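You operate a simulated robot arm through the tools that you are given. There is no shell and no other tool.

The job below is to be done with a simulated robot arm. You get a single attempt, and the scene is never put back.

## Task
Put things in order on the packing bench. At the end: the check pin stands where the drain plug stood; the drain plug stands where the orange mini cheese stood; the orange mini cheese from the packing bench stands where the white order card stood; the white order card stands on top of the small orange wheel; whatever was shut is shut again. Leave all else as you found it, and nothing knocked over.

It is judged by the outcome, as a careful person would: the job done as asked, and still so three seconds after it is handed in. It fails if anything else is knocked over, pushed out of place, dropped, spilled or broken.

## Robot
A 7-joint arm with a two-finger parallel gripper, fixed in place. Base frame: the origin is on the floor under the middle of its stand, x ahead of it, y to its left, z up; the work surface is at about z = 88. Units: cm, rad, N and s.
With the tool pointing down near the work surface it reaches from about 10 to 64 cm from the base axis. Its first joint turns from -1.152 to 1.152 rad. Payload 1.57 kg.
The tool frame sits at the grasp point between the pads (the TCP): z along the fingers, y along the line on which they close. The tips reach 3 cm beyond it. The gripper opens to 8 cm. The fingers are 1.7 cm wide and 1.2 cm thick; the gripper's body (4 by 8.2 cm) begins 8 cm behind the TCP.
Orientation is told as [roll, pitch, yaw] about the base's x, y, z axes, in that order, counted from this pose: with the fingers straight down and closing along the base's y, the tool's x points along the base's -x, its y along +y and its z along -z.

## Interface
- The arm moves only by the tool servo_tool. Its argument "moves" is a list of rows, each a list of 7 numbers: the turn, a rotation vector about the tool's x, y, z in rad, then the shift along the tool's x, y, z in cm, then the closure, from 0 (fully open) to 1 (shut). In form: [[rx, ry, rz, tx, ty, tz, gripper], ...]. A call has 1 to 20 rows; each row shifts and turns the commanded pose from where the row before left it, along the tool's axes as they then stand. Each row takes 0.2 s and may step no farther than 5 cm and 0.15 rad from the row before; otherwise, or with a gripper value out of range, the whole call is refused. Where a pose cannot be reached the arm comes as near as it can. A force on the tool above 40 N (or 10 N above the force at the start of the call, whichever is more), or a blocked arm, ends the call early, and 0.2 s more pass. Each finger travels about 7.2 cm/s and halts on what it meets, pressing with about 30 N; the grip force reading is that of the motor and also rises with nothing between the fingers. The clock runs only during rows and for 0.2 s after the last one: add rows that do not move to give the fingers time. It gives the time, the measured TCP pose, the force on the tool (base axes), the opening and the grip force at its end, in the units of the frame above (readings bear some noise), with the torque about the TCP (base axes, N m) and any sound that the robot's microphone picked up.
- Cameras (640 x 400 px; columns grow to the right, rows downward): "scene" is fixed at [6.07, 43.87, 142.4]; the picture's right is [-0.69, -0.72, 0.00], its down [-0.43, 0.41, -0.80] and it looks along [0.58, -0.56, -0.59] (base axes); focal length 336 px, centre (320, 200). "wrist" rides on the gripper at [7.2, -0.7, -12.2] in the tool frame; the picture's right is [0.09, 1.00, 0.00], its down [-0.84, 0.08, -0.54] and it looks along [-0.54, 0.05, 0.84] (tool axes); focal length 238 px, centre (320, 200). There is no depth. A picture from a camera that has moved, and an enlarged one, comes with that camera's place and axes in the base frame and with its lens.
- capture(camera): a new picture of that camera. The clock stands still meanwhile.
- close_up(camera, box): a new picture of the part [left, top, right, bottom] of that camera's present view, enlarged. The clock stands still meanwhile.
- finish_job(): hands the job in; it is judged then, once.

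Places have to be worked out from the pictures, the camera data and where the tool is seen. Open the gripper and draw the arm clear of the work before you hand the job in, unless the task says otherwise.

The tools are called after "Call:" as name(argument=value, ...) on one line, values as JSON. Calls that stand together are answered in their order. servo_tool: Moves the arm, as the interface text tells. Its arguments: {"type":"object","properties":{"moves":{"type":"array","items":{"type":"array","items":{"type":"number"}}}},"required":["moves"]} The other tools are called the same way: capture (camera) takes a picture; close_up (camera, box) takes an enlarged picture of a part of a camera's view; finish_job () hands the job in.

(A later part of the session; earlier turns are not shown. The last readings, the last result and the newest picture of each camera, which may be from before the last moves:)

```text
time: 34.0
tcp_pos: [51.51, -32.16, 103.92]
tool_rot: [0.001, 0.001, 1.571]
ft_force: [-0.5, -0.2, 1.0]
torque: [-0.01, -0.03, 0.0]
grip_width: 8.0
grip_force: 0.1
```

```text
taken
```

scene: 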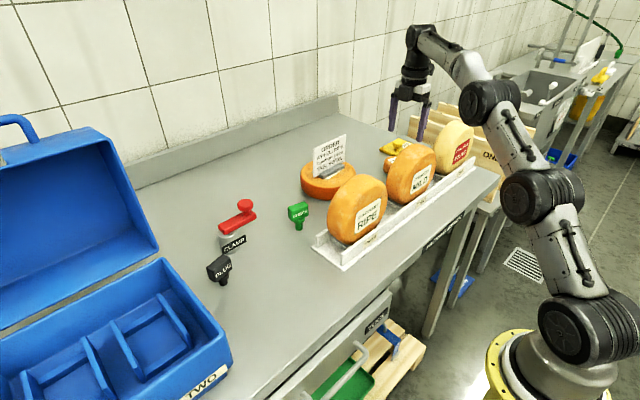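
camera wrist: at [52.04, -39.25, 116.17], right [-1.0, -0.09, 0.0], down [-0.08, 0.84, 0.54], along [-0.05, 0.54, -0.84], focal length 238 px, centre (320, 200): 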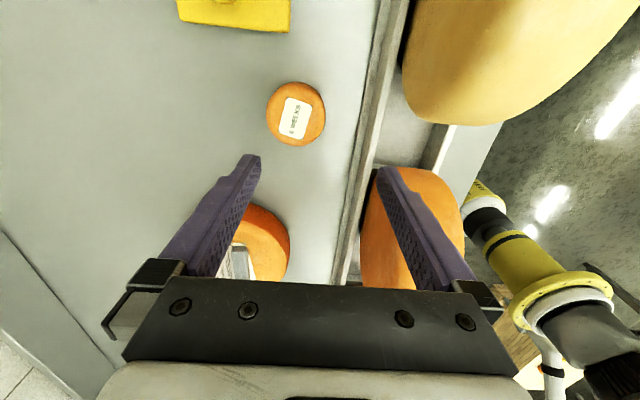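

Good view of the mini cheese; enlarge it for an accurate centre.

Call:
close_up(camera="wrist", box=[240, 50, 360, 170])

Call:
close_up(camera="scene", box=[360, 60, 500, 200])

```text
3.33 times, centred on (300, 110) of wrist
camera zoom: at [52.04, -39.25, 116.17], right [-1.0, -0.09, 0.0], down [-0.08, 0.84, 0.54], along [-0.05, 0.54, -0.84], focal length 794 px, centre (387, 500)
```

zoom: 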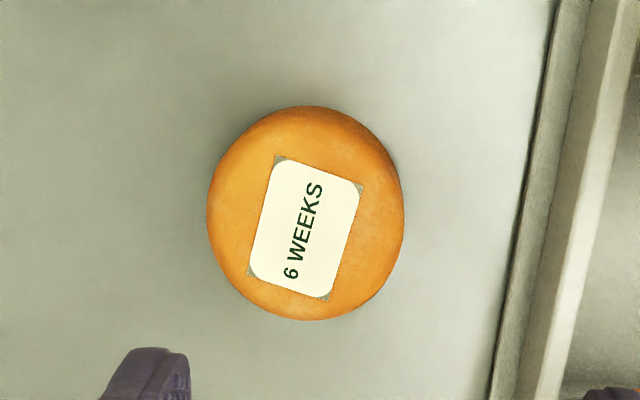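

```text
2.86 times, centred on (430, 130) of scene
camera zoom: at [6.07, 43.87, 142.4], right [-0.69, -0.72, 0.0], down [-0.43, 0.41, -0.8], along [0.58, -0.56, -0.59], focal length 960 px, centre (6, 400)
```

zoom: 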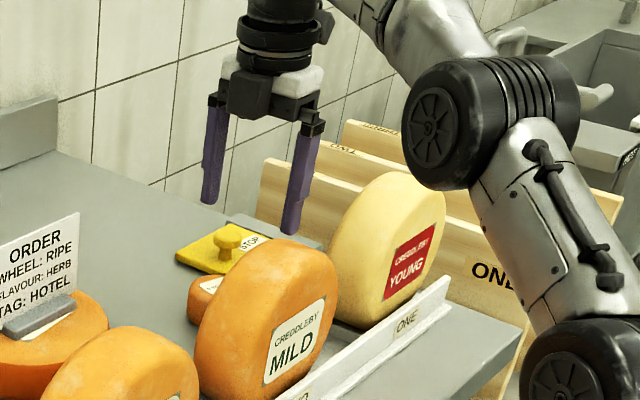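

Mini centre confirmed at (53.95, -33.1), radius ≈2.95. Move out and down to hover with tips just above it.

Call:
servo_tool(moves=[[0, 0, 0, 0.5, -1.2, 1.6, 0], [0, 0, 0, 0.45, -1.24, 1.7, 0], [0, 0, 0, 0, 0, 1.7, 0], [0, 0, 0, 0, 0, 1.6, 0], [0, 0, 0, 0, 0, 0, 0], [0, 0, 0, 0, 0, 0, 0]])

Call:
capture(camera="wrist")

Call:
close_up(camera="scene", box=[360, 60, 500, 200])

```text
time: 35.4
tcp_pos: [53.86, -33.01, 97.41]
tool_rot: [0.001, 0.0, 1.57]
ft_force: [-0.2, 0.6, 1.3]
torque: [-0.01, 0.01, 0.02]
grip_width: 7.99
grip_force: 0.0
```

```text
taken
camera wrist: at [54.47, -40.11, 109.68], right [-1.0, -0.09, 0.0], down [-0.08, 0.84, 0.54], along [-0.05, 0.54, -0.84], focal length 238 px, centre (320, 200)
```

wrist: 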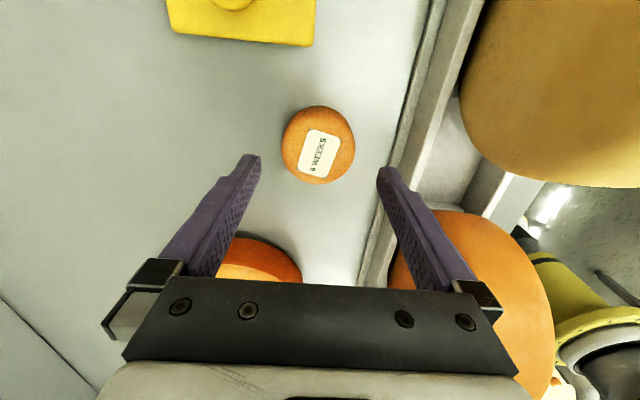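

```text
2.86 times, centred on (430, 130) of scene
camera zoom: at [6.07, 43.87, 142.4], right [-0.69, -0.72, 0.0], down [-0.43, 0.41, -0.8], along [0.58, -0.56, -0.59], focal length 960 px, centre (6, 400)
```

zoom: 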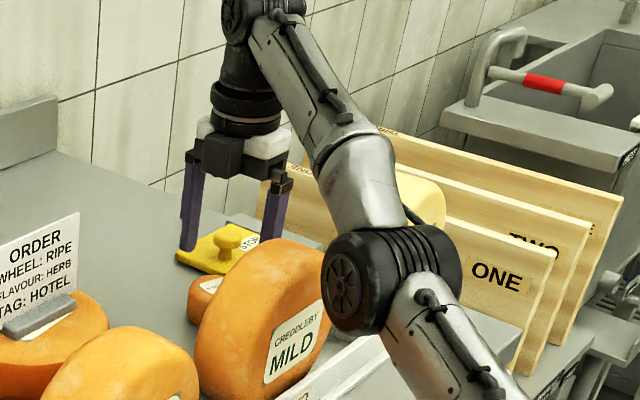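

Fingers straddle the cheese nicely. But the elbow has come lower near the MILD wheel, so I'll look at the arm's clearance before going down.

Call:
capture(camera="scene")

Call:
close_up(camera="scene", box=[380, 80, 580, 260])

```text
taken
```

scene: 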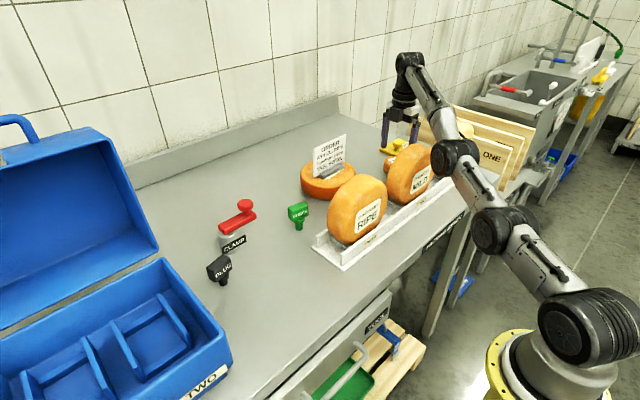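

```text
2.22 times, centred on (480, 170) of scene
camera zoom: at [6.07, 43.87, 142.4], right [-0.69, -0.72, 0.0], down [-0.43, 0.41, -0.8], along [0.58, -0.56, -0.59], focal length 747 px, centre (-36, 267)
```

zoom: 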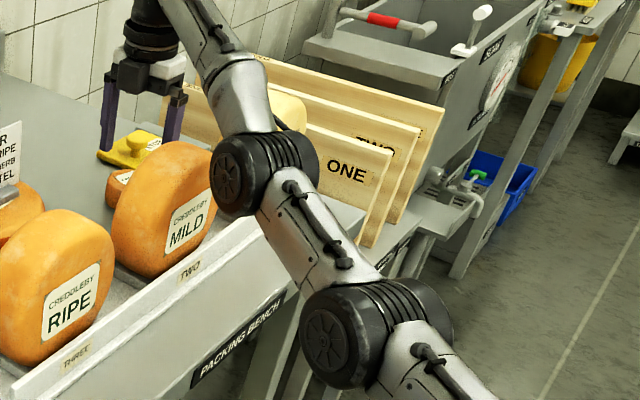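

The arm passed through full stretch and its elbow flipped downward, so going lower would press the forearm onto the MILD wheel. I'll back up and inward at height to get the elbow up again, then come down at shorter radius first.

Call:
servo_tool(moves=[[0, 0, 0, 0, 0, -1.7, 0], [0, 0, 0, 0, 0, -1.7, 0], [0, 0, 0, -0.3, 0.5, -2, 0], [0, 0, 0, -0.5, 1, -2, 0], [0, 0, 0, -0.5, 1, -2, 0], [0, 0, 0, -0.5, 1, -2, 0], [0, 0, 0, 0, 0, 0, 0], [0, 0, 0, 0, 0, 0, 0]])

Call:
capture(camera="scene")

```text
time: 37.2
tcp_pos: [50.13, -30.95, 108.88]
tool_rot: [0.002, -0.001, 1.572]
ft_force: [0.2, 1.0, -1.0]
torque: [0.0, 0.01, 0.03]
grip_width: 8.02
grip_force: 0.1
out of reach, approached as far as the arm can: row 3
```

```text
taken
```

scene: 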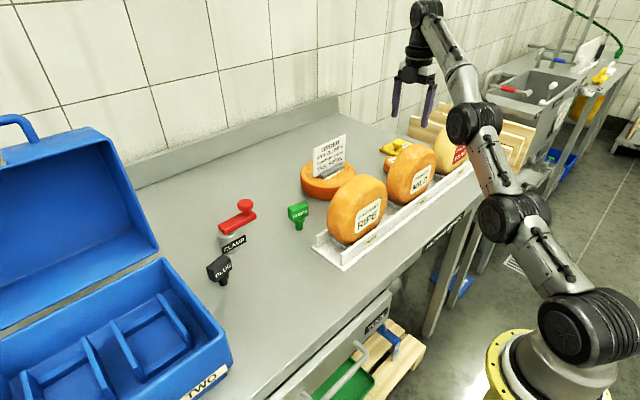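

Still slightly sagging, though less. I'll raise to full stretch and then draw inward at height to bring the elbow back above the line.

Call:
servo_tool(moves=[[0, 0, 0, 0, 0, -2, 0], [0, 0, 0, 0, 0, -2, 0], [0, 0, 0, 0, 0, -2, 0], [0, 0, 0, 0, 0, -2, 0], [0, 0, 0, 0, 0, -2, 0], [0, 0, 0, 0, 0, -2, 0], [0, 0, 0, 0, 0, 0, 0], [0, 0, 0, 0, 0, 0, 0]])

Call:
capture(camera="scene")

```text
time: 39.0
tcp_pos: [46.89, -28.9, 117.06]
tool_rot: [0.0, 0.0, 1.572]
ft_force: [-0.1, 0.1, -0.7]
torque: [0.0, -0.02, 0.03]
grip_width: 8.0
grip_force: 0.1
out of reach, approached as far as the arm can: row 2, 3, 4, 5, 6
```

```text
taken
```

scene: 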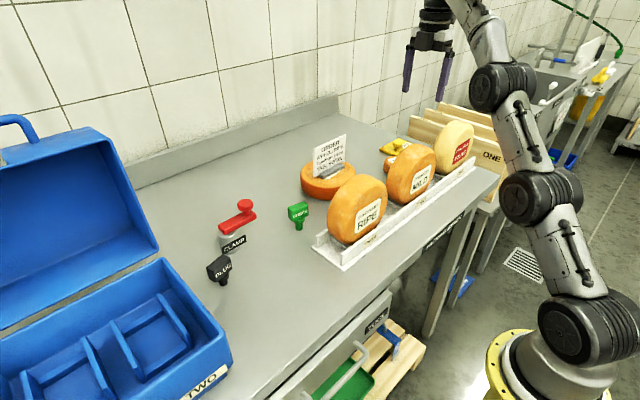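

Now the arm is straight. Draw inward (shorter radius) at this height and see which way the elbow bends.

Call:
servo_tool(moves=[[0, 0, 0, -0.6, 1, 0, 0], [0, 0, 0, -1.2, 2, 0, 0], [0, 0, 0, -1.2, 2, 0, 0], [0, 0, 0, -1.2, 2, 0, 0], [0, 0, 0, 0, 0, 0, 0], [0, 0, 0, 0, 0, 0, 0]])

Call:
capture(camera="scene")

```text
time: 40.4
tcp_pos: [39.77, -24.59, 116.93]
tool_rot: [0.0, 0.0, 1.572]
ft_force: [0.2, -0.2, 0.6]
torque: [-0.01, 0.02, -0.04]
grip_width: 7.99
grip_force: 0.0
```

```text
taken
```

scene: 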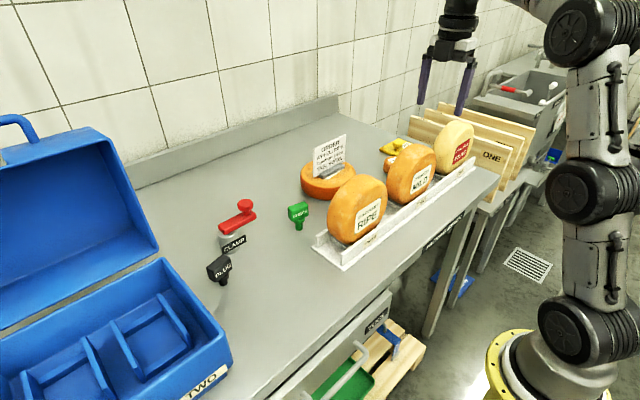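

The elbow is up again. Now descend in stages at shorter radius, staying inside the reach limit all the way, to hover just short of the mini cheese.

Call:
servo_tool(moves=[[0, 0, 0, 1.23, -2.06, 1.73, 0], [0, 0, 0, 1.23, -2.06, 1.73, 0], [0, 0, 0, 1.23, -2.06, 1.73, 0], [0, 0, 0, 1.23, -2.06, 1.73, 0], [0, 0, 0, 0.6, -1, 1.83, 0], [0, 0, 0, 0.6, -1, 1.83, 0], [0, 0, 0, 0.6, -1, 1.83, 0], [0, 0, 0, 0.2, -0.32, 1.87, 0], [0, 0, 0, 0.2, -0.32, 1.87, 0], [0, 0, 0, 0.2, -0.32, 1.87, 0], [0, 0, 0, 0.2, -0.32, 1.87, 0], [0, 0, 0, 0, 0, 0, 0], [0, 0, 0, 0, 0, 0, 0]])

Call:
capture(camera="scene")

Call:
capture(camera="wrist")

```text
time: 43.2
tcp_pos: [52.35, -32.2, 97.1]
tool_rot: [0.002, 0.0, 1.571]
ft_force: [-0.7, 0.2, 0.1]
torque: [0.03, 0.0, -0.01]
grip_width: 8.03
grip_force: 0.0
```

```text
taken
```

scene: 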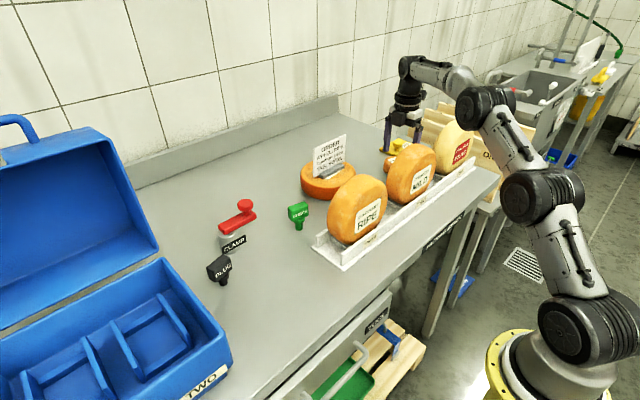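

```text
taken
camera wrist: at [53.01, -39.38, 109.2], right [-1.0, -0.09, 0.0], down [-0.08, 0.84, 0.54], along [-0.05, 0.54, -0.84], focal length 238 px, centre (320, 200)
```

wrist: 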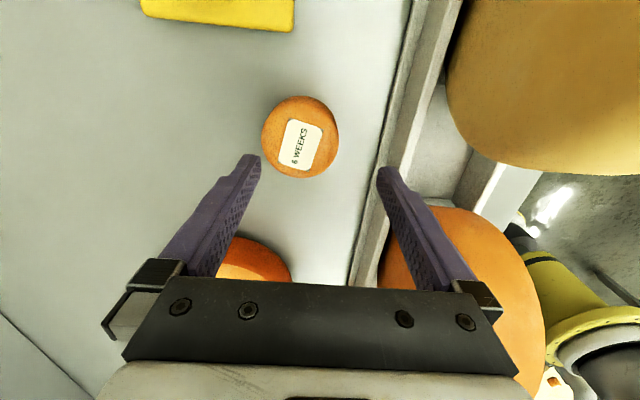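

Elbow is clearly up now with good forearm clearance. Slide outward to centre on the cheese (53.95, -33.1), then lower to TCP z≈91.7.

Call:
servo_tool(moves=[[0, 0, 0, 0.45, -0.8, 0.3, 0], [0, 0, 0, 0.45, -0.8, 0.4, 0], [0, 0, 0, 0, 0, 0, 0], [0, 0, 0, 0, 0, 1, 0], [0, 0, 0, 0, 0, 1.2, 0], [0, 0, 0, 0, 0, 1.2, 0], [0, 0, 0, 0, 0, 1.1, 0], [0, 0, 0, 0, 0, 0, 0], [0, 0, 0, 0, 0, 0, 0]])

Call:
capture(camera="scene")

Call:
capture(camera="wrist")

```text
time: 45.2
tcp_pos: [54.0, -33.1, 91.78]
tool_rot: [-0.001, -0.001, 1.571]
ft_force: [-0.3, 0.6, 0.1]
torque: [0.02, 0.04, -0.01]
grip_width: 8.01
grip_force: 0.1
```

```text
taken
```

scene: 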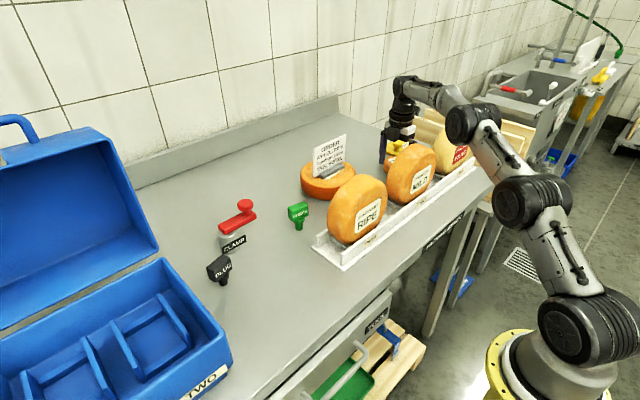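

```text
taken
camera wrist: at [54.58, -40.22, 103.99], right [-1.0, -0.09, 0.0], down [-0.08, 0.84, 0.54], along [-0.05, 0.54, -0.84], focal length 238 px, centre (320, 200)
```

wrist: 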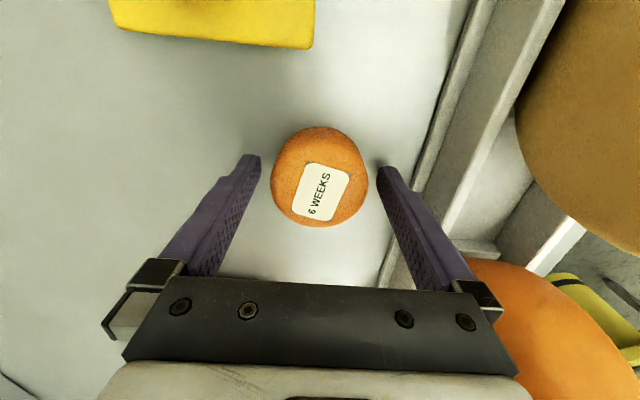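

Fingers straddle the cheese with even gaps, tips ~0.8 cm above the bench. Close on it gradually.

Call:
servo_tool(moves=[[0, 0, 0, 0, 0, 0, 0.12], [0, 0, 0, 0, 0, 0, 0.2], [0, 0, 0, 0, 0, 0, 0.24], [0, 0, 0, 0, 0, 0, 0.28], [0, 0, 0, 0, 0, 0, 0.32], [0, 0, 0, 0, 0, 0, 0.4], [0, 0, 0, 0, 0, 0, 0.5], [0, 0, 0, 0, 0, 0, 0.5], [0, 0, 0, 0, 0, 0, 0.5]])

Call:
capture(camera="wrist")

```text
time: 47.2
tcp_pos: [53.96, -33.02, 91.8]
tool_rot: [0.001, 0.0, 1.572]
ft_force: [0.1, -0.3, 1.1]
torque: [0.0, -0.04, -0.02]
grip_width: 5.9
grip_force: 30.3
```

```text
taken
camera wrist: at [54.58, -40.22, 104.0], right [-1.0, -0.09, 0.0], down [-0.08, 0.84, 0.54], along [-0.05, 0.54, -0.84], focal length 238 px, centre (320, 200)
```

wrist: 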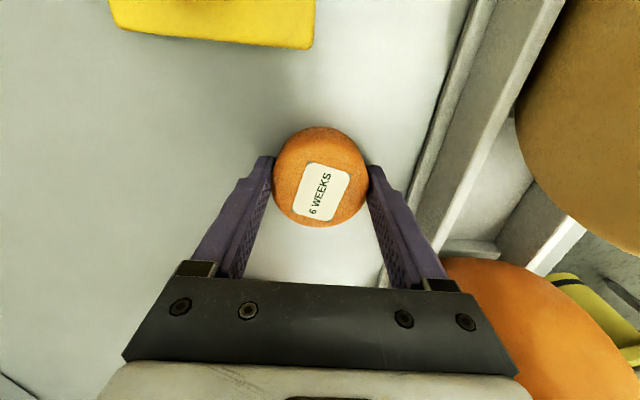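

Gripped at 5.9 cm. Lift by retracing the same path up and inward.

Call:
servo_tool(moves=[[0, 0, 0, 0, 0, -0.6, 0.5], [0, 0, 0, 0, 0, -1.2, 0.5], [0, 0, 0, 0, 0, -1.4, 0.5], [0, 0, 0, 0, 0, -1.3, 0.5], [0, 0, 0, -0.45, 0.8, -0.3, 0.5], [0, 0, 0, -0.45, 0.8, -0.3, 0.5], [0, 0, 0, -0.2, 0.32, -1.87, 0.5], [0, 0, 0, -0.2, 0.32, -1.87, 0.5], [0, 0, 0, -0.2, 0.32, -1.87, 0.5], [0, 0, 0, -0.2, 0.32, -1.87, 0.5], [0, 0, 0, -0.6, 1, -1.83, 0.5], [0, 0, 0, -0.6, 1, -1.83, 0.5], [0, 0, 0, -0.6, 1, -1.83, 0.5], [0, 0, 0, -1.23, 2.06, -1.73, 0.5], [0, 0, 0, -1.23, 2.06, -1.73, 0.5], [0, 0, 0, -1.23, 2.06, -1.73, 0.5], [0, 0, 0, -1.23, 2.06, -1.73, 0.5], [0, 0, 0, 0, 0, 0, 0.5], [0, 0, 0, 0, 0, 0, 0.5]])

Call:
capture(camera="wrist")

Call:
capture(camera="scene")

```text
time: 51.2
tcp_pos: [39.67, -24.77, 116.91]
tool_rot: [-0.001, -0.001, 1.571]
ft_force: [0.2, 0.0, -1.5]
torque: [0.0, 0.02, 0.02]
grip_width: 5.91
grip_force: 29.6
```

```text
taken
camera wrist: at [40.3, -31.97, 129.02], right [-1.0, -0.09, 0.0], down [-0.08, 0.84, 0.54], along [-0.05, 0.54, -0.84], focal length 238 px, centre (320, 200)
```

wrist: 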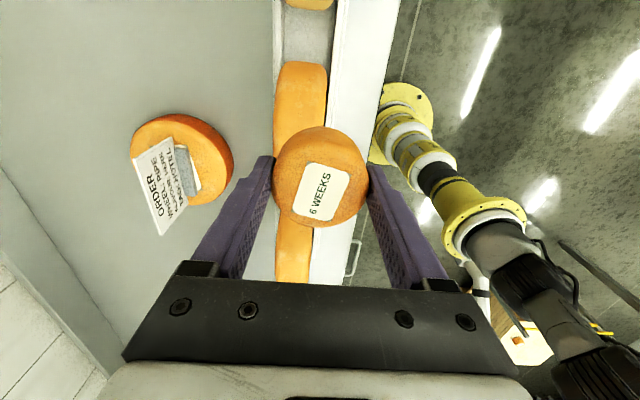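

```text
taken
```

scene: 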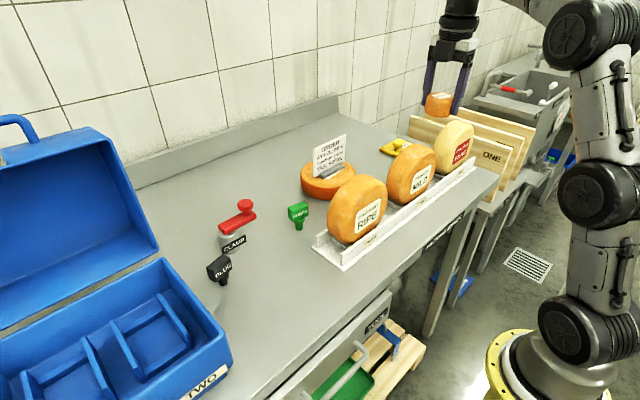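

Cheese is held upright. Carry it across to above the card's old place (44.0, 19.3).

Call:
servo_tool(moves=[[0, 0, 0, -2, -0.2, 0, 0.5], [0, 0, 0, -3.7, -0.37, 0, 0.5], [0, 0, 0, -3.7, -0.37, 0, 0.5], [0, 0, 0, -3.7, -0.37, 0, 0.5], [0, 0, 0, -3.7, -0.37, 0, 0.5], [0, 0, 0, -3.7, -0.37, 0, 0.5], [0, 0, 0, -3.7, -0.37, 0, 0.5], [0, 0, 0, -3.7, -0.37, 0, 0.5], [0, 0, 0, -3.7, -0.37, 0, 0.5], [0, 0, 0, -3.7, -0.37, 0, 0.5], [0, 0, 0, -3.7, -0.37, 0, 0.5], [0, 0, 0, -3.1, -0.37, 0, 0.5], [0, 0, 0, -2, -0.06, 0, 0.5], [0, 0, 0, 0, 0, 0, 0.5], [0, 0, 0, 0, 0, 0, 0.5]])

Call:
capture(camera="scene")

```text
time: 54.4
tcp_pos: [44.16, 19.36, 116.58]
tool_rot: [0.002, 0.0, 1.571]
ft_force: [0.3, 1.3, -1.6]
torque: [0.01, 0.01, 0.03]
grip_width: 5.89
grip_force: 29.7
```

```text
taken
```

scene: 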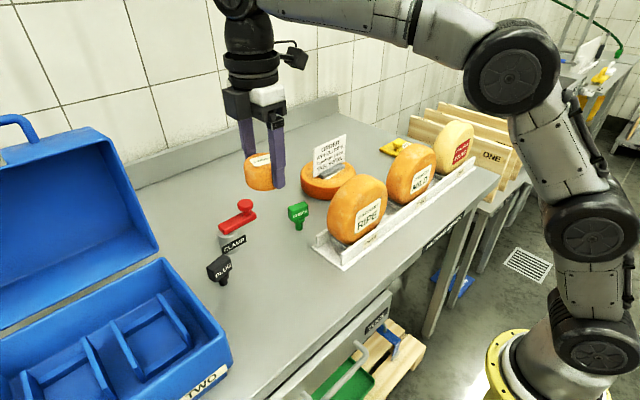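

At (44.1, 19.4). Lower the cheese to just above the bench.

Call:
servo_tool(moves=[[0, 0, 0, 0, 0, 2.5, 0.5], [0, 0, 0, 0, 0, 3, 0.5], [0, 0, 0, 0, 0, 3, 0.5], [0, 0, 0, 0, 0, 3, 0.5], [0, 0, 0, 0, 0, 3, 0.5], [0, 0, 0, 0, 0, 3, 0.5], [0, 0, 0, 0, 0, 3, 0.5], [0, 0, 0, 0, 0, 2, 0.5], [0, 0, 0, 0, 0, 1, 0.5], [0, 0, 0, 0, 0, 0.5, 0.5], [0, 0, 0, 0, 0, 0, 0.5], [0, 0, 0, 0, 0, 0, 0.5]])

Call:
capture(camera="wrist")

Call:
close_up(camera="scene", box=[190, 160, 350, 320])

```text
time: 57.0
tcp_pos: [44.16, 19.35, 92.67]
tool_rot: [0.001, 0.0, 1.571]
ft_force: [0.3, 0.2, -1.2]
torque: [-0.01, 0.01, -0.02]
grip_width: 5.91
grip_force: 30.1
```

```text
taken
camera wrist: at [44.72, 12.19, 104.92], right [-1.0, -0.09, 0.0], down [-0.08, 0.84, 0.54], along [-0.05, 0.54, -0.84], focal length 238 px, centre (320, 200)
```

wrist: 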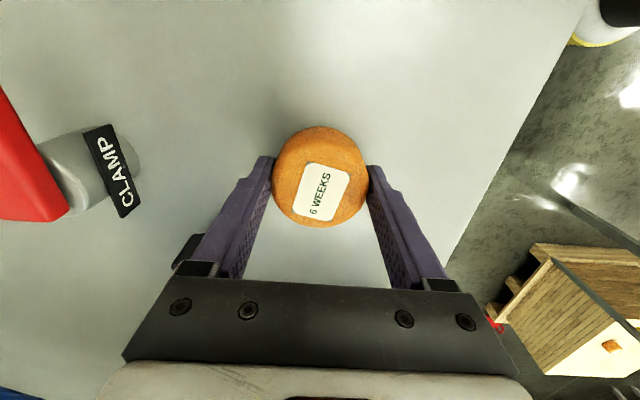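

```text
2.50 times, centred on (270, 240) of scene
camera zoom: at [6.07, 43.87, 142.4], right [-0.69, -0.72, 0.0], down [-0.43, 0.41, -0.8], along [0.58, -0.56, -0.59], focal length 840 px, centre (445, 100)
```

zoom: 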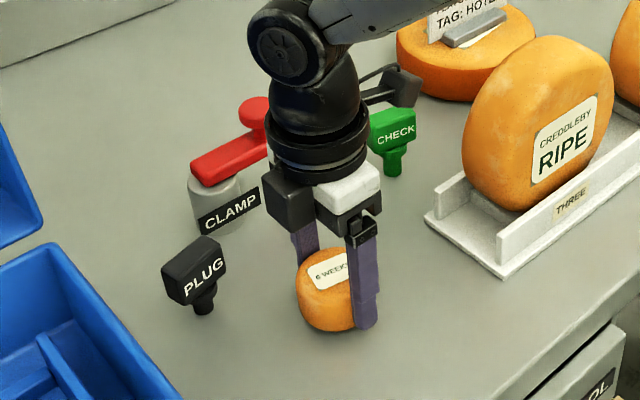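

Lower the last ~0.85 cm in small steps and check for contact.

Call:
servo_tool(moves=[[0, 0, 0, 0, 0.1, 0.3, 0.5], [0, 0, 0, 0, 0, 0.25, 0.5], [0, 0, 0, 0, 0, 0.15, 0.5], [0, 0, 0, 0, 0, 0.1, 0.5], [0, 0, 0, 0, 0, 0.08, 0.5], [0, 0, 0, 0, 0, 0, 0.5]])

```text
time: 58.4
tcp_pos: [44.0, 19.37, 91.84]
tool_rot: [0.0, 0.001, 1.57]
ft_force: [0.2, -0.7, -2.5]
torque: [-0.01, 0.01, -0.03]
grip_width: 5.91
grip_force: 29.4
```

Not yet any upward force; go down a touch more.

Call:
servo_tool(moves=[[0, 0, 0, 0, 0, 0.07, 0.5], [0, 0, 0, 0, 0, 0.07, 0.5], [0, 0, 0, 0, 0, 0, 0.5]])

```text
time: 59.2
tcp_pos: [44.02, 19.39, 91.79]
tool_rot: [0.0, 0.0, 1.57]
ft_force: [-2.0, -1.7, 4.3]
torque: [-0.08, 0.1, 0.02]
grip_width: 5.91
grip_force: 30.0
```

Contact is felt (4.3 N up). Open slowly and lift off.

Call:
servo_tool(moves=[[0, 0, 0, 0, 0, -0.05, 0.4], [0, 0, 0, 0, 0, 0, 0.3], [0, 0, 0, 0, 0, 0, 0.2], [0, 0, 0, 0, 0, 0, 0.1], [0, 0, 0, 0, 0, 0, 0], [0, 0, 0, 0, 0, 0, 0], [0, 0, 0, 0, 0, -1, 0], [0, 0, 0, 0, 0, -2, 0], [0, 0, 0, 0, 0, -3, 0], [0, 0, 0, 0, 0, -3, 0], [0, 0, 0, 0, 0, -3, 0], [0, 0, 0, 0, 0, -3, 0], [0, 0, 0, 0, 0, -3, 0], [0, 0, 0, 0, 0, 0, 0], [0, 0, 0, 0, 0, 0, 0]])

Call:
capture(camera="wrist")

Call:
capture(camera="scene")

```text
time: 62.4
tcp_pos: [43.99, 19.46, 109.85]
tool_rot: [0.0, 0.0, 1.57]
ft_force: [0.2, -1.0, -0.1]
torque: [0.04, 0.01, 0.0]
grip_width: 8.01
grip_force: 0.0
```

```text
taken
camera wrist: at [44.67, 12.41, 121.99], right [-1.0, -0.09, 0.0], down [-0.08, 0.84, 0.54], along [-0.05, 0.54, -0.84], focal length 238 px, centre (320, 200)
```

wrist: 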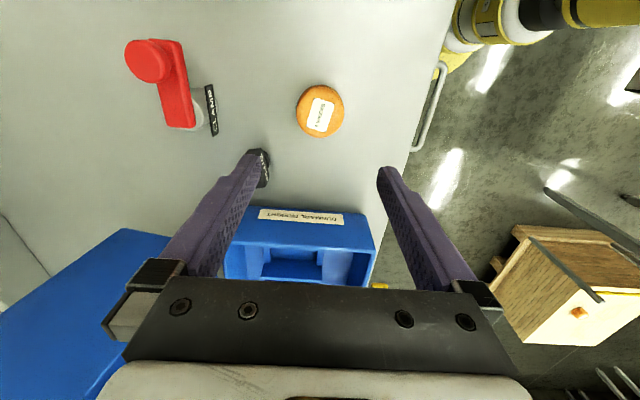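

```text
taken
```

scene: 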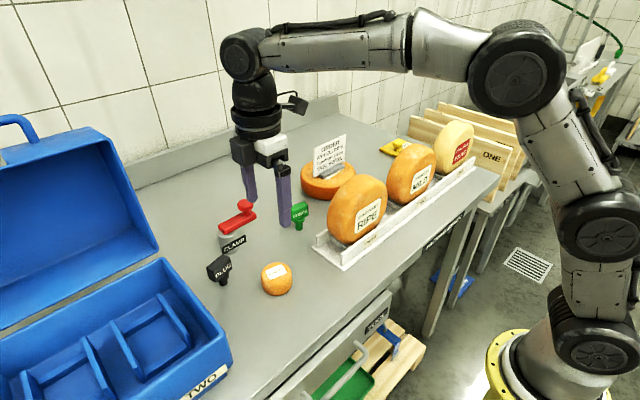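

The mini cheese stands where the card stood. Now view the plug: move so it sits between the fingers in the wrist view.

Call:
servo_tool(moves=[[0, 0, 0, 1.5, -2.5, 0, 0], [0, 0, 0, 1.5, -2.5, 0, 0], [0, 0, 0, 1, -2.5, 0, 0], [0, 0, 0, 0, 0, 0, 0], [0, 0, 0, 0, 0, 0, 0]])

Call:
capture(camera="wrist")

Call:
close_up(camera="wrist", box=[260, 100, 400, 240])

Call:
close_up(camera="scene", box=[190, 230, 300, 320])

```text
time: 63.6
tcp_pos: [51.47, 15.26, 109.72]
tool_rot: [-0.001, 0.0, 1.572]
ft_force: [0.4, -0.8, 0.2]
torque: [0.0, 0.02, 0.04]
grip_width: 7.99
grip_force: 0.1
```

```text
taken
camera wrist: at [52.07, 8.1, 121.97], right [-1.0, -0.09, 0.0], down [-0.08, 0.84, 0.54], along [-0.05, 0.54, -0.84], focal length 238 px, centre (320, 200)
```

wrist: 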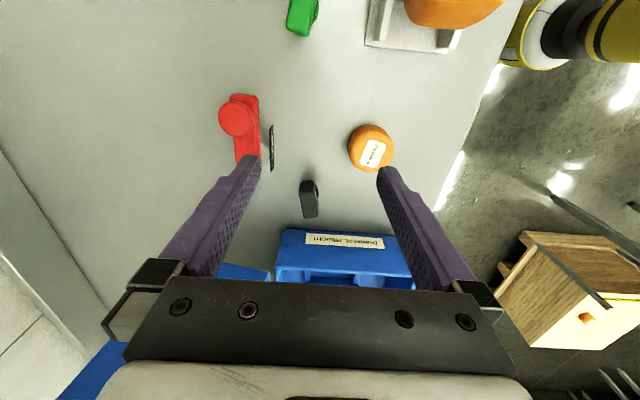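

```text
2.86 times, centred on (330, 170) of wrist
camera zoom: at [52.07, 8.1, 121.97], right [-1.0, -0.09, 0.0], down [-0.08, 0.84, 0.54], along [-0.05, 0.54, -0.84], focal length 681 px, centre (291, 286)
```

zoom: 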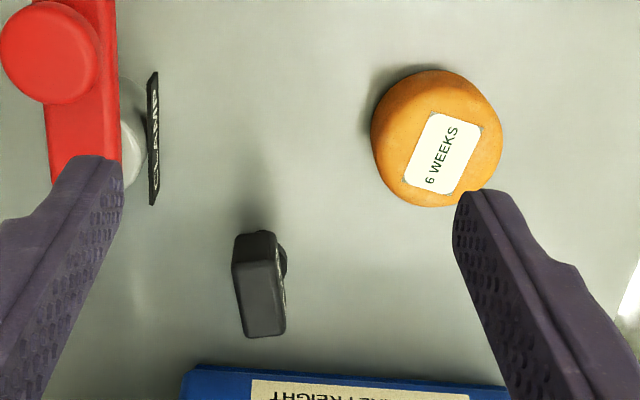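

```text
4.44 times, centred on (245, 275) of scene
camera zoom: at [6.07, 43.87, 142.4], right [-0.69, -0.72, 0.0], down [-0.43, 0.41, -0.8], along [0.58, -0.56, -0.59], focal length 1493 px, centre (653, -133)
```

zoom: 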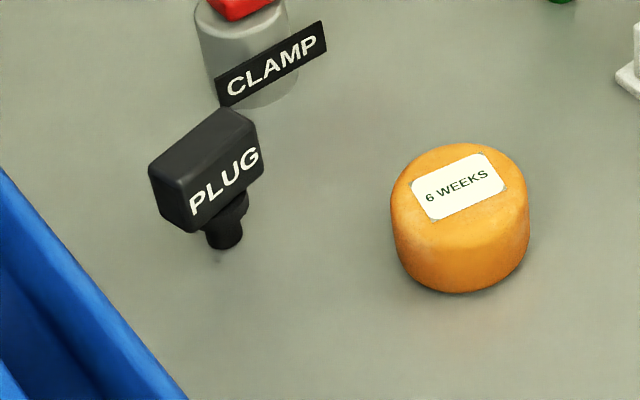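

The plug's handle is a box ≈2 × 4.3 cm, top z≈94.3, centre ≈(51.75, 26.7), long axis turned ~7° from y, standing on a short stem. Move above it, turn 0.118 rad to match, and narrow the opening to 5 cm.

Call:
servo_tool(moves=[[0, 0, 0, -3, -0.1, 0, 0], [0, 0, 0, -3, -0.1, 0, 0], [0, 0, 0, -3, -0.1, 0, 0.375], [0, 0, 0, -2.5, 0, 0, 0.375], [0, 0, -0.118, 0, 0, 0, 0.375], [0, 0, 0, 0, 0, 2, 0.375], [0, 0, 0, 0, 0, 2, 0.375], [0, 0, 0, 0, 0, 2, 0.375], [0, 0, 0, 0, 0, 0, 0.375], [0, 0, 0, 0, 0, 0, 0.375]])

Call:
capture(camera="wrist")

Call:
close_up(camera="wrist", box=[260, 40, 380, 180])

Call:
close_up(camera="scene", box=[160, 160, 320, 310])

```text
time: 65.8
tcp_pos: [51.7, 27.07, 103.6]
tool_rot: [0.0, 0.0, 1.69]
ft_force: [0.3, -0.1, -0.1]
torque: [0.02, 0.0, -0.02]
grip_width: 5.01
grip_force: 0.1
```

```text
taken
camera wrist: at [53.25, 20.07, 115.87], right [-0.98, -0.21, 0.0], down [-0.18, 0.82, 0.54], along [-0.11, 0.53, -0.84], focal length 238 px, centre (320, 200)
```

wrist: 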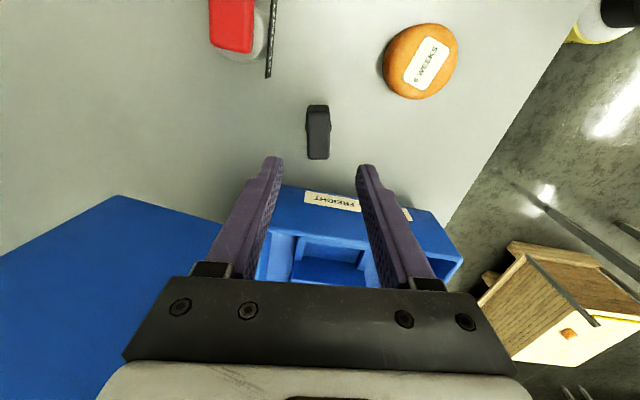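

```text
2.86 times, centred on (320, 110) of wrist
camera zoom: at [53.25, 20.07, 115.87], right [-0.98, -0.21, 0.0], down [-0.18, 0.82, 0.54], along [-0.11, 0.53, -0.84], focal length 681 px, centre (320, 457)
```

zoom: 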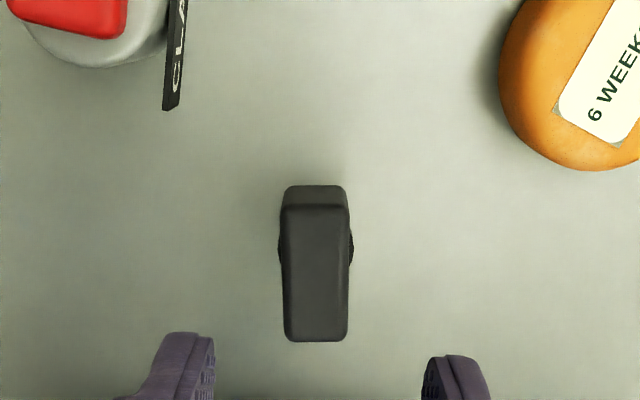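

```text
2.67 times, centred on (240, 235) of scene
camera zoom: at [6.07, 43.87, 142.4], right [-0.69, -0.72, 0.0], down [-0.43, 0.41, -0.8], along [0.58, -0.56, -0.59], focal length 896 px, centre (533, 107)
```

zoom: 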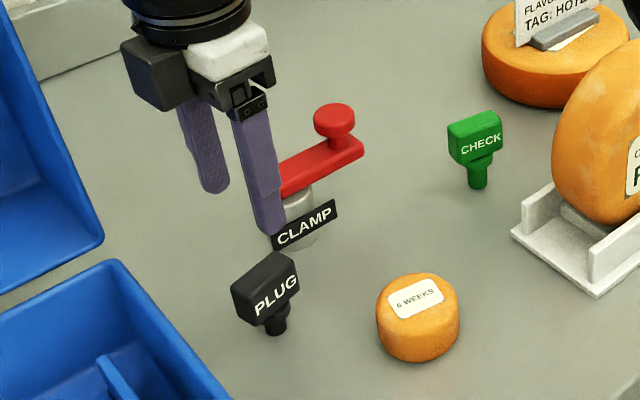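

Fine correction: the plug centre is at (51.9, 26.85), TCP at (51.7, 27.1). The collar under the handle is slightly wider than the handle, so keep the tips above it (TCP z≈94.6). Shift and descend.

Call:
servo_tool(moves=[[0, 0, 0, 0.27, -0.17, 0, 0.375], [0, 0, 0, 0, 0, 2, 0.375], [0, 0, 0, 0, 0, 2, 0.375], [0, 0, 0, 0, 0, 2, 0.375], [0, 0, 0, 0, 0, 1.5, 0.375], [0, 0, 0, 0, 0, 1.5, 0.375], [0, 0, 0, 0, 0, 0, 0.375], [0, 0, 0, 0, 0, 0, 0.375]])

Call:
capture(camera="wrist")

Call:
close_up(camera="wrist", box=[250, 90, 390, 230])

Call:
close_up(camera="scene", box=[180, 220, 290, 310])

```text
time: 67.6
tcp_pos: [52.06, 26.68, 94.75]
tool_rot: [0.0, 0.0, 1.69]
ft_force: [-0.3, -0.2, -0.2]
torque: [0.02, 0.03, -0.03]
grip_width: 5.01
grip_force: 0.0
```

```text
taken
camera wrist: at [53.52, 19.65, 107.01], right [-0.98, -0.21, 0.0], down [-0.18, 0.82, 0.54], along [-0.11, 0.53, -0.84], focal length 238 px, centre (320, 200)
```

wrist: 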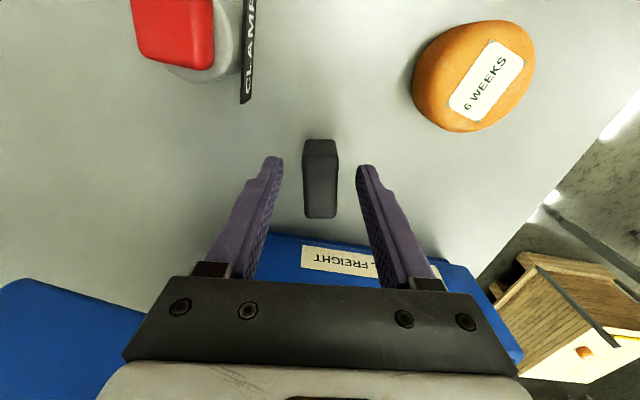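

```text
2.86 times, centred on (320, 160) of wrist
camera zoom: at [53.52, 19.65, 107.01], right [-0.98, -0.21, 0.0], down [-0.18, 0.82, 0.54], along [-0.11, 0.53, -0.84], focal length 681 px, centre (320, 314)
```

zoom: 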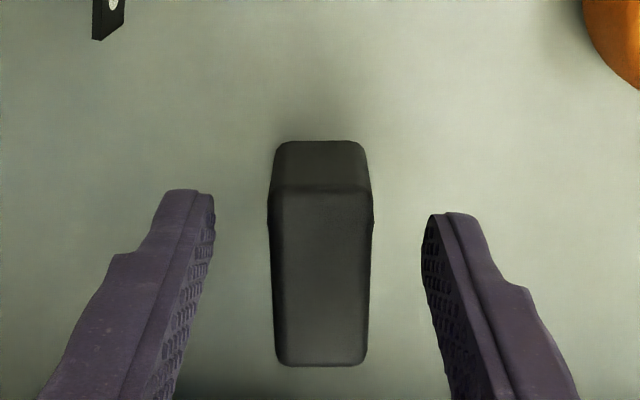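

```text
4.44 times, centred on (235, 265) of scene
camera zoom: at [6.07, 43.87, 142.4], right [-0.69, -0.72, 0.0], down [-0.43, 0.41, -0.8], along [0.58, -0.56, -0.59], focal length 1493 px, centre (698, -89)
```

zoom: 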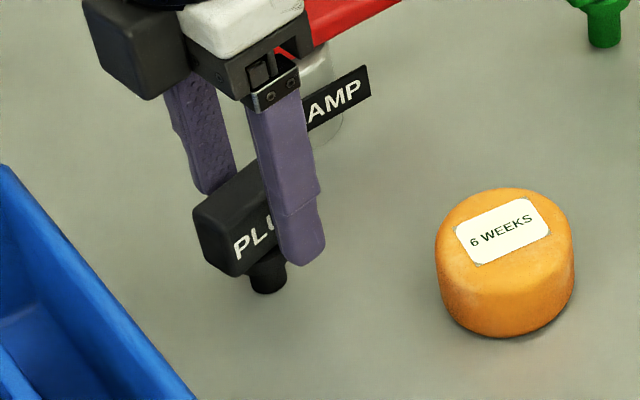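

The handle is centred between the fingers. Close gradually on it.

Call:
servo_tool(moves=[[0, 0, 0, 0, 0, 0, 0.5], [0, 0, 0, 0, 0, 0, 0.6], [0, 0, 0, 0, 0, 0, 0.68], [0, 0, 0, 0, 0, 0, 0.72], [0, 0, 0, 0, 0, 0, 0.76], [0, 0, 0, 0, 0, 0, 0.8], [0, 0, 0, 0, 0, 0, 0.9], [0, 0, 0, 0, 0, 0, 0.9], [0, 0, 0, 0, 0, 0, 0.9]])

Call:
close_up(camera="wrist", box=[250, 90, 390, 230])

Call:
close_up(camera="scene", box=[180, 220, 290, 310])

```text
time: 69.6
tcp_pos: [52.17, 26.75, 94.88]
tool_rot: [0.0, 0.0, 1.689]
ft_force: [-0.8, 0.3, 0.6]
torque: [0.03, 0.04, -0.01]
grip_width: 2.1
grip_force: 30.4
```

```text
2.86 times, centred on (320, 160) of wrist
camera zoom: at [53.52, 19.65, 107.03], right [-0.98, -0.21, 0.0], down [-0.18, 0.82, 0.54], along [-0.11, 0.53, -0.84], focal length 681 px, centre (320, 314)
```

zoom: 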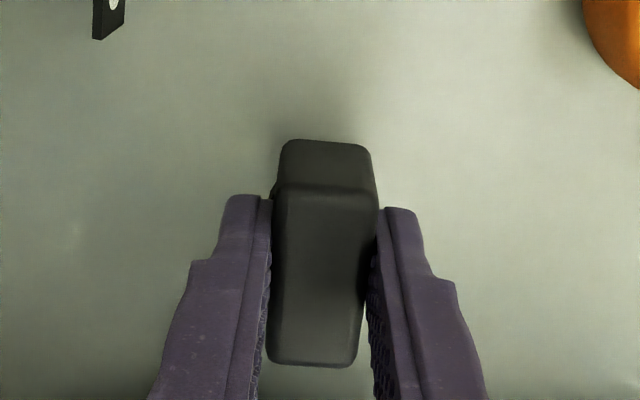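

```text
4.44 times, centred on (235, 265) of scene
camera zoom: at [6.07, 43.87, 142.4], right [-0.69, -0.72, 0.0], down [-0.43, 0.41, -0.8], along [0.58, -0.56, -0.59], focal length 1493 px, centre (698, -89)
```

zoom: 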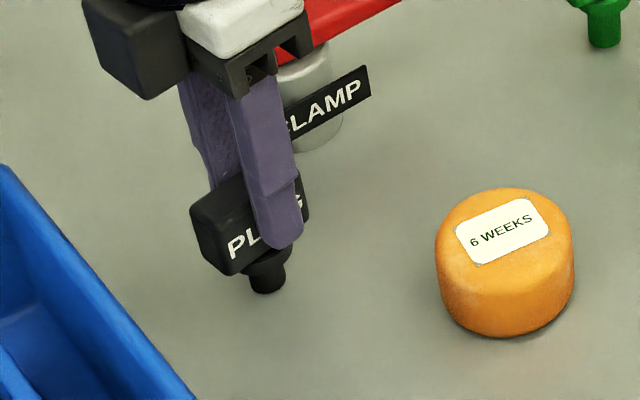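

Held at 2.1 cm. Lift straight, then square the tool back and draw inward while rising.

Call:
servo_tool(moves=[[0, 0, 0, 0, 0, -0.3, 0.9], [0, 0, 0, 0, 0, -0.7, 0.9], [0, 0, 0, 0, 0, -1.5, 0.9], [0, 0, 0, 0, 0, -2, 0.9], [0, 0, 0, 0, 0, -2, 0.9], [0, 0, 0.06, 0, 0, 0, 0.9], [0, 0, 0.058, 0, 0, 0, 0.9], [0, 0, 0, 0.78, 1, -2.6, 0.9], [0, 0, 0, 0.78, 1, -2.6, 0.9], [0, 0, 0, 0.78, 1, -2.6, 0.9], [0, 0, 0, 0.78, 1, -2.6, 0.9], [0, 0, 0, 0.78, 1, -2.6, 0.9], [0, 0, 0, 0.78, 1, -2.6, 0.9], [0, 0, 0, 0, 0, 0, 0.9], [0, 0, 0, 0, 0, 0, 0.9]])

Call:
capture(camera="wrist")

Call:
capture(camera="scene")

```text
time: 72.8
tcp_pos: [45.95, 22.06, 116.91]
tool_rot: [0.002, 0.0, 1.572]
ft_force: [-0.1, 0.2, -1.3]
torque: [0.0, -0.03, 0.02]
grip_width: 2.07
grip_force: 30.3
```

```text
taken
camera wrist: at [46.58, 14.97, 129.1], right [-1.0, -0.09, 0.0], down [-0.08, 0.84, 0.54], along [-0.05, 0.54, -0.84], focal length 238 px, centre (320, 200)
```

wrist: 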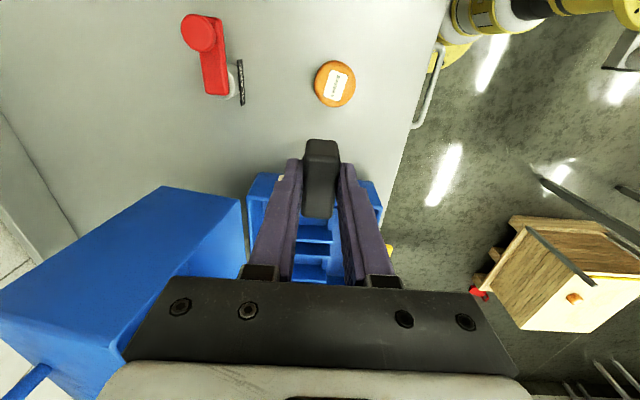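

```text
taken
```

scene: 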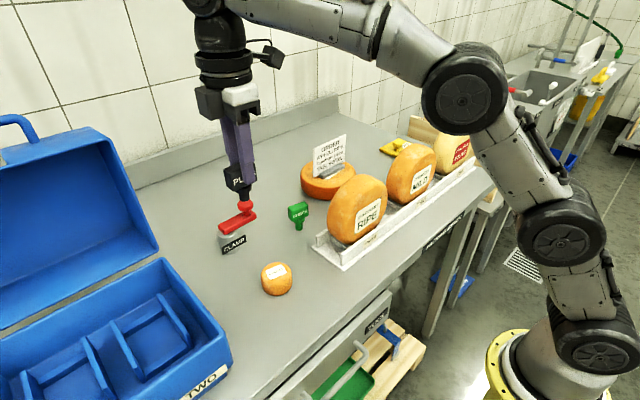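

The plug hangs securely. Carry it across toward the mini cheese's old spot, via the same high staging point.

Call:
servo_tool(moves=[[0, 0, 0, 2, 0.3, 0, 0.9], [0, 0, 0, 3.7, 0.48, 0, 0.9], [0, 0, 0, 3.7, 0.48, 0, 0.9], [0, 0, 0, 3.7, 0.48, 0, 0.9], [0, 0, 0, 3.7, 0.48, 0, 0.9], [0, 0, 0, 3.7, 0.48, 0, 0.9], [0, 0, 0, 3.7, 0.48, 0, 0.9], [0, 0, 0, 3.7, 0.48, 0, 0.9], [0, 0, 0, 3.7, 0.48, 0, 0.9], [0, 0, 0, 3.7, 0.48, 0, 0.9], [0, 0, 0, 3.7, 0.48, 0, 0.9], [0, 0, 0, 3.7, 0.48, 0, 0.9], [0, 0, 0, 3.7, 0.48, 0, 0.9], [0, 0, 0, 0.26, 0.09, 0, 0.9], [0, 0, 0, 0, 0, 0, 0.9], [0, 0, 0, 0, 0, 0, 0.9]])

Call:
capture(camera="scene")

Call:
close_up(camera="wrist", box=[240, 80, 400, 250])

```text
time: 76.2
tcp_pos: [39.85, -24.66, 116.9]
tool_rot: [0.001, 0.001, 1.571]
ft_force: [-0.3, 0.1, -0.1]
torque: [0.01, 0.0, 0.0]
grip_width: 2.08
grip_force: 30.0
```

```text
taken
```

scene: 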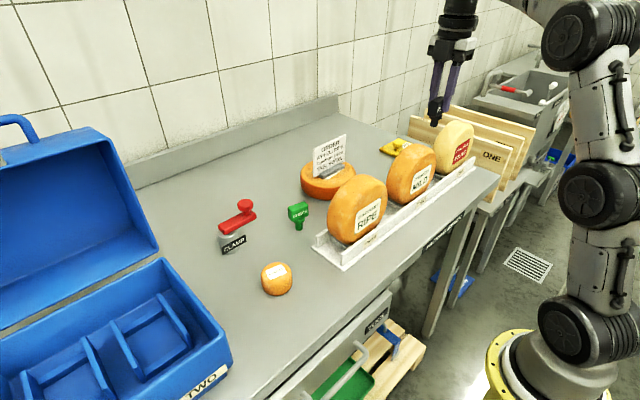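

```text
2.35 times, centred on (320, 165) of wrist
camera zoom: at [40.48, -31.86, 129.11], right [-1.0, -0.09, 0.0], down [-0.08, 0.84, 0.54], along [-0.05, 0.54, -0.84], focal length 561 px, centre (320, 282)
```

zoom: 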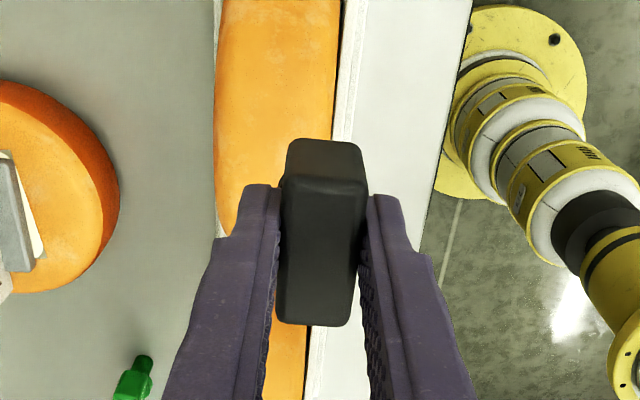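

Now descend along the staged path (behind the wheels, inside the reach limit) to hover short of the target.

Call:
servo_tool(moves=[[0, 0, 0, 1.27, -2.07, 0.67, 0.9], [0, 0, 0, 1.27, -2.07, 0.67, 0.9], [0, 0, 0, 1.26, -2.06, 0.66, 0.9], [0, 0, 0, 0.5, -0.83, 1.67, 0.9], [0, 0, 0, 0.5, -0.83, 1.67, 0.9], [0, 0, 0, 0.5, -0.84, 1.66, 0.9], [0, 0, 0, 0.5, -0.83, 1.83, 0.9], [0, 0, 0, 0.5, -0.83, 1.83, 0.9], [0, 0, 0, 0.5, -0.84, 1.84, 0.9], [0, 0, 0, 0.2, -0.33, 2.05, 0.9], [0, 0, 0, 0.2, -0.33, 2.05, 0.9], [0, 0, 0, 0.2, -0.32, 2.05, 0.9], [0, 0, 0, 0.15, -0.32, 2.05, 0.9], [0, 0, 0, 0, 0, 0, 0.9], [0, 0, 0, 0, 0, 0, 0.9]])

Call:
capture(camera="scene")

Call:
capture(camera="wrist")

```text
time: 79.4
tcp_pos: [52.52, -32.08, 96.16]
tool_rot: [0.0, -0.001, 1.572]
ft_force: [0.1, -0.1, 0.4]
torque: [0.02, -0.02, -0.04]
grip_width: 2.1
grip_force: 29.7
```

```text
taken
```

scene: 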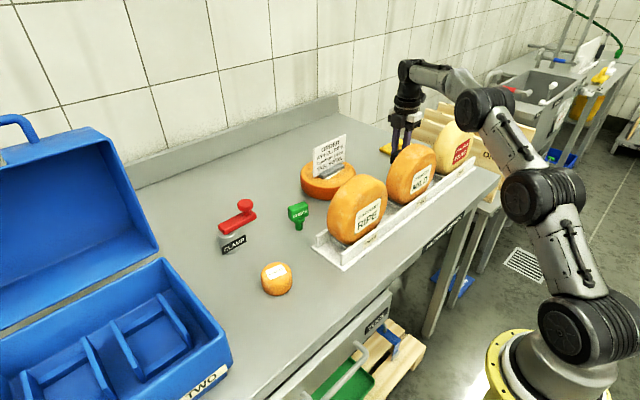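

```text
taken
camera wrist: at [53.06, -39.4, 108.42], right [-1.0, -0.09, 0.0], down [-0.08, 0.84, 0.54], along [-0.05, 0.54, -0.84], focal length 238 px, centre (320, 200)
```

wrist: 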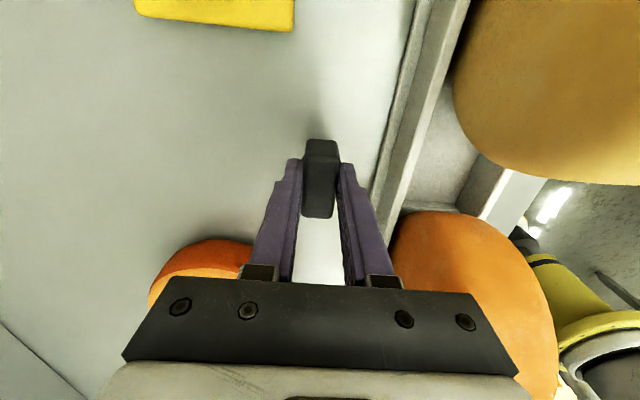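

Elbow is up, good. Slide outward to (54.0, -33.1) and lower to just above the bench.

Call:
servo_tool(moves=[[0, 0, 0, 0.45, -0.82, 0, 0.9], [0, 0, 0, 0.45, -0.82, 0, 0.9], [0, 0, 0, 0, 0, 0, 0.9], [0, 0, 0, 0, 0, 0.5, 0.9], [0, 0, 0, 0, 0, 0.4, 0.9], [0, 0, 0, 0, 0, 0, 0.9], [0, 0, 0, 0, 0, 0, 0.9]])

Call:
capture(camera="wrist")

Call:
capture(camera="scene")

```text
time: 81.0
tcp_pos: [54.21, -33.11, 95.17]
tool_rot: [0.0, 0.002, 1.573]
ft_force: [0.3, 0.0, -0.3]
torque: [-0.01, 0.02, 0.0]
grip_width: 2.09
grip_force: 30.3
```

```text
taken
camera wrist: at [54.68, -40.28, 107.52], right [-1.0, -0.09, 0.0], down [-0.08, 0.84, 0.54], along [-0.05, 0.54, -0.84], focal length 238 px, centre (320, 200)
```

wrist: 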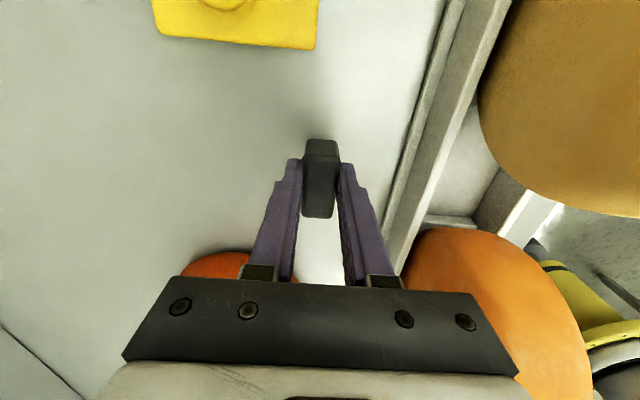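

```text
taken
```

scene: 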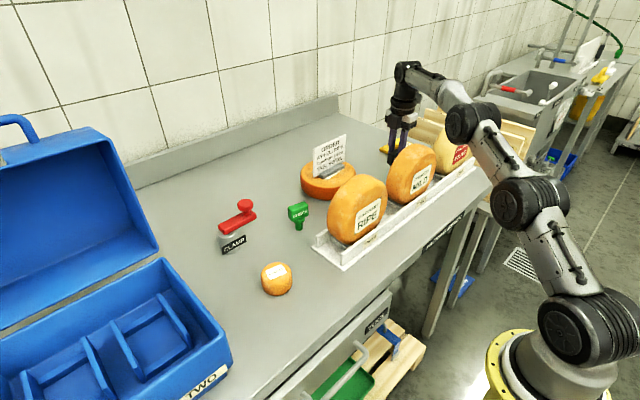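

Lower the final ~0.5 cm in small steps, watching for contact.

Call:
servo_tool(moves=[[0, 0, 0, 0, 0, 0.2, 0.9], [0, 0, 0, 0, 0, 0.15, 0.9], [0, 0, 0, 0, 0, 0.1, 0.9], [0, 0, 0, 0, 0, 0, 0.9]])

Call:
close_up(camera="wrist", box=[250, 90, 390, 230])

Call:
close_up(camera="scene", box=[360, 90, 460, 190])

```text
time: 82.0
tcp_pos: [54.01, -33.04, 94.77]
tool_rot: [-0.001, 0.001, 1.573]
ft_force: [0.1, 0.2, -0.8]
torque: [-0.02, 0.0, 0.0]
grip_width: 2.07
grip_force: 30.0
```

```text
2.86 times, centred on (320, 160) of wrist
camera zoom: at [54.64, -40.3, 107.01], right [-1.0, -0.09, 0.0], down [-0.08, 0.84, 0.54], along [-0.05, 0.54, -0.84], focal length 681 px, centre (320, 314)
```

zoom: 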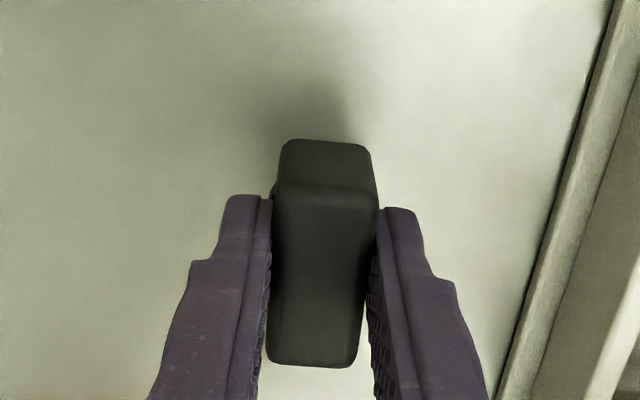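

```text
4.00 times, centred on (410, 140) of scene
camera zoom: at [6.07, 43.87, 142.4], right [-0.69, -0.72, 0.0], down [-0.43, 0.41, -0.8], along [0.58, -0.56, -0.59], focal length 1344 px, centre (-40, 440)
```

zoom: 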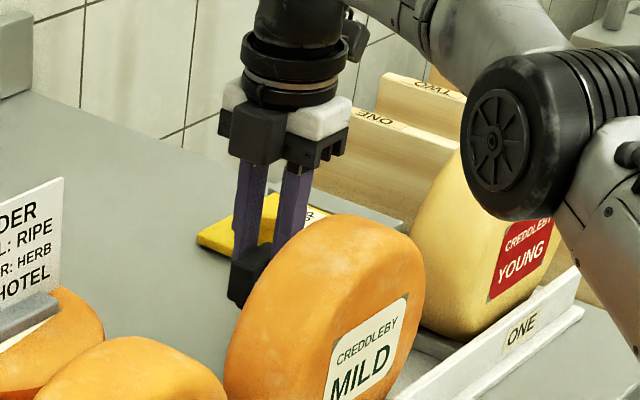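

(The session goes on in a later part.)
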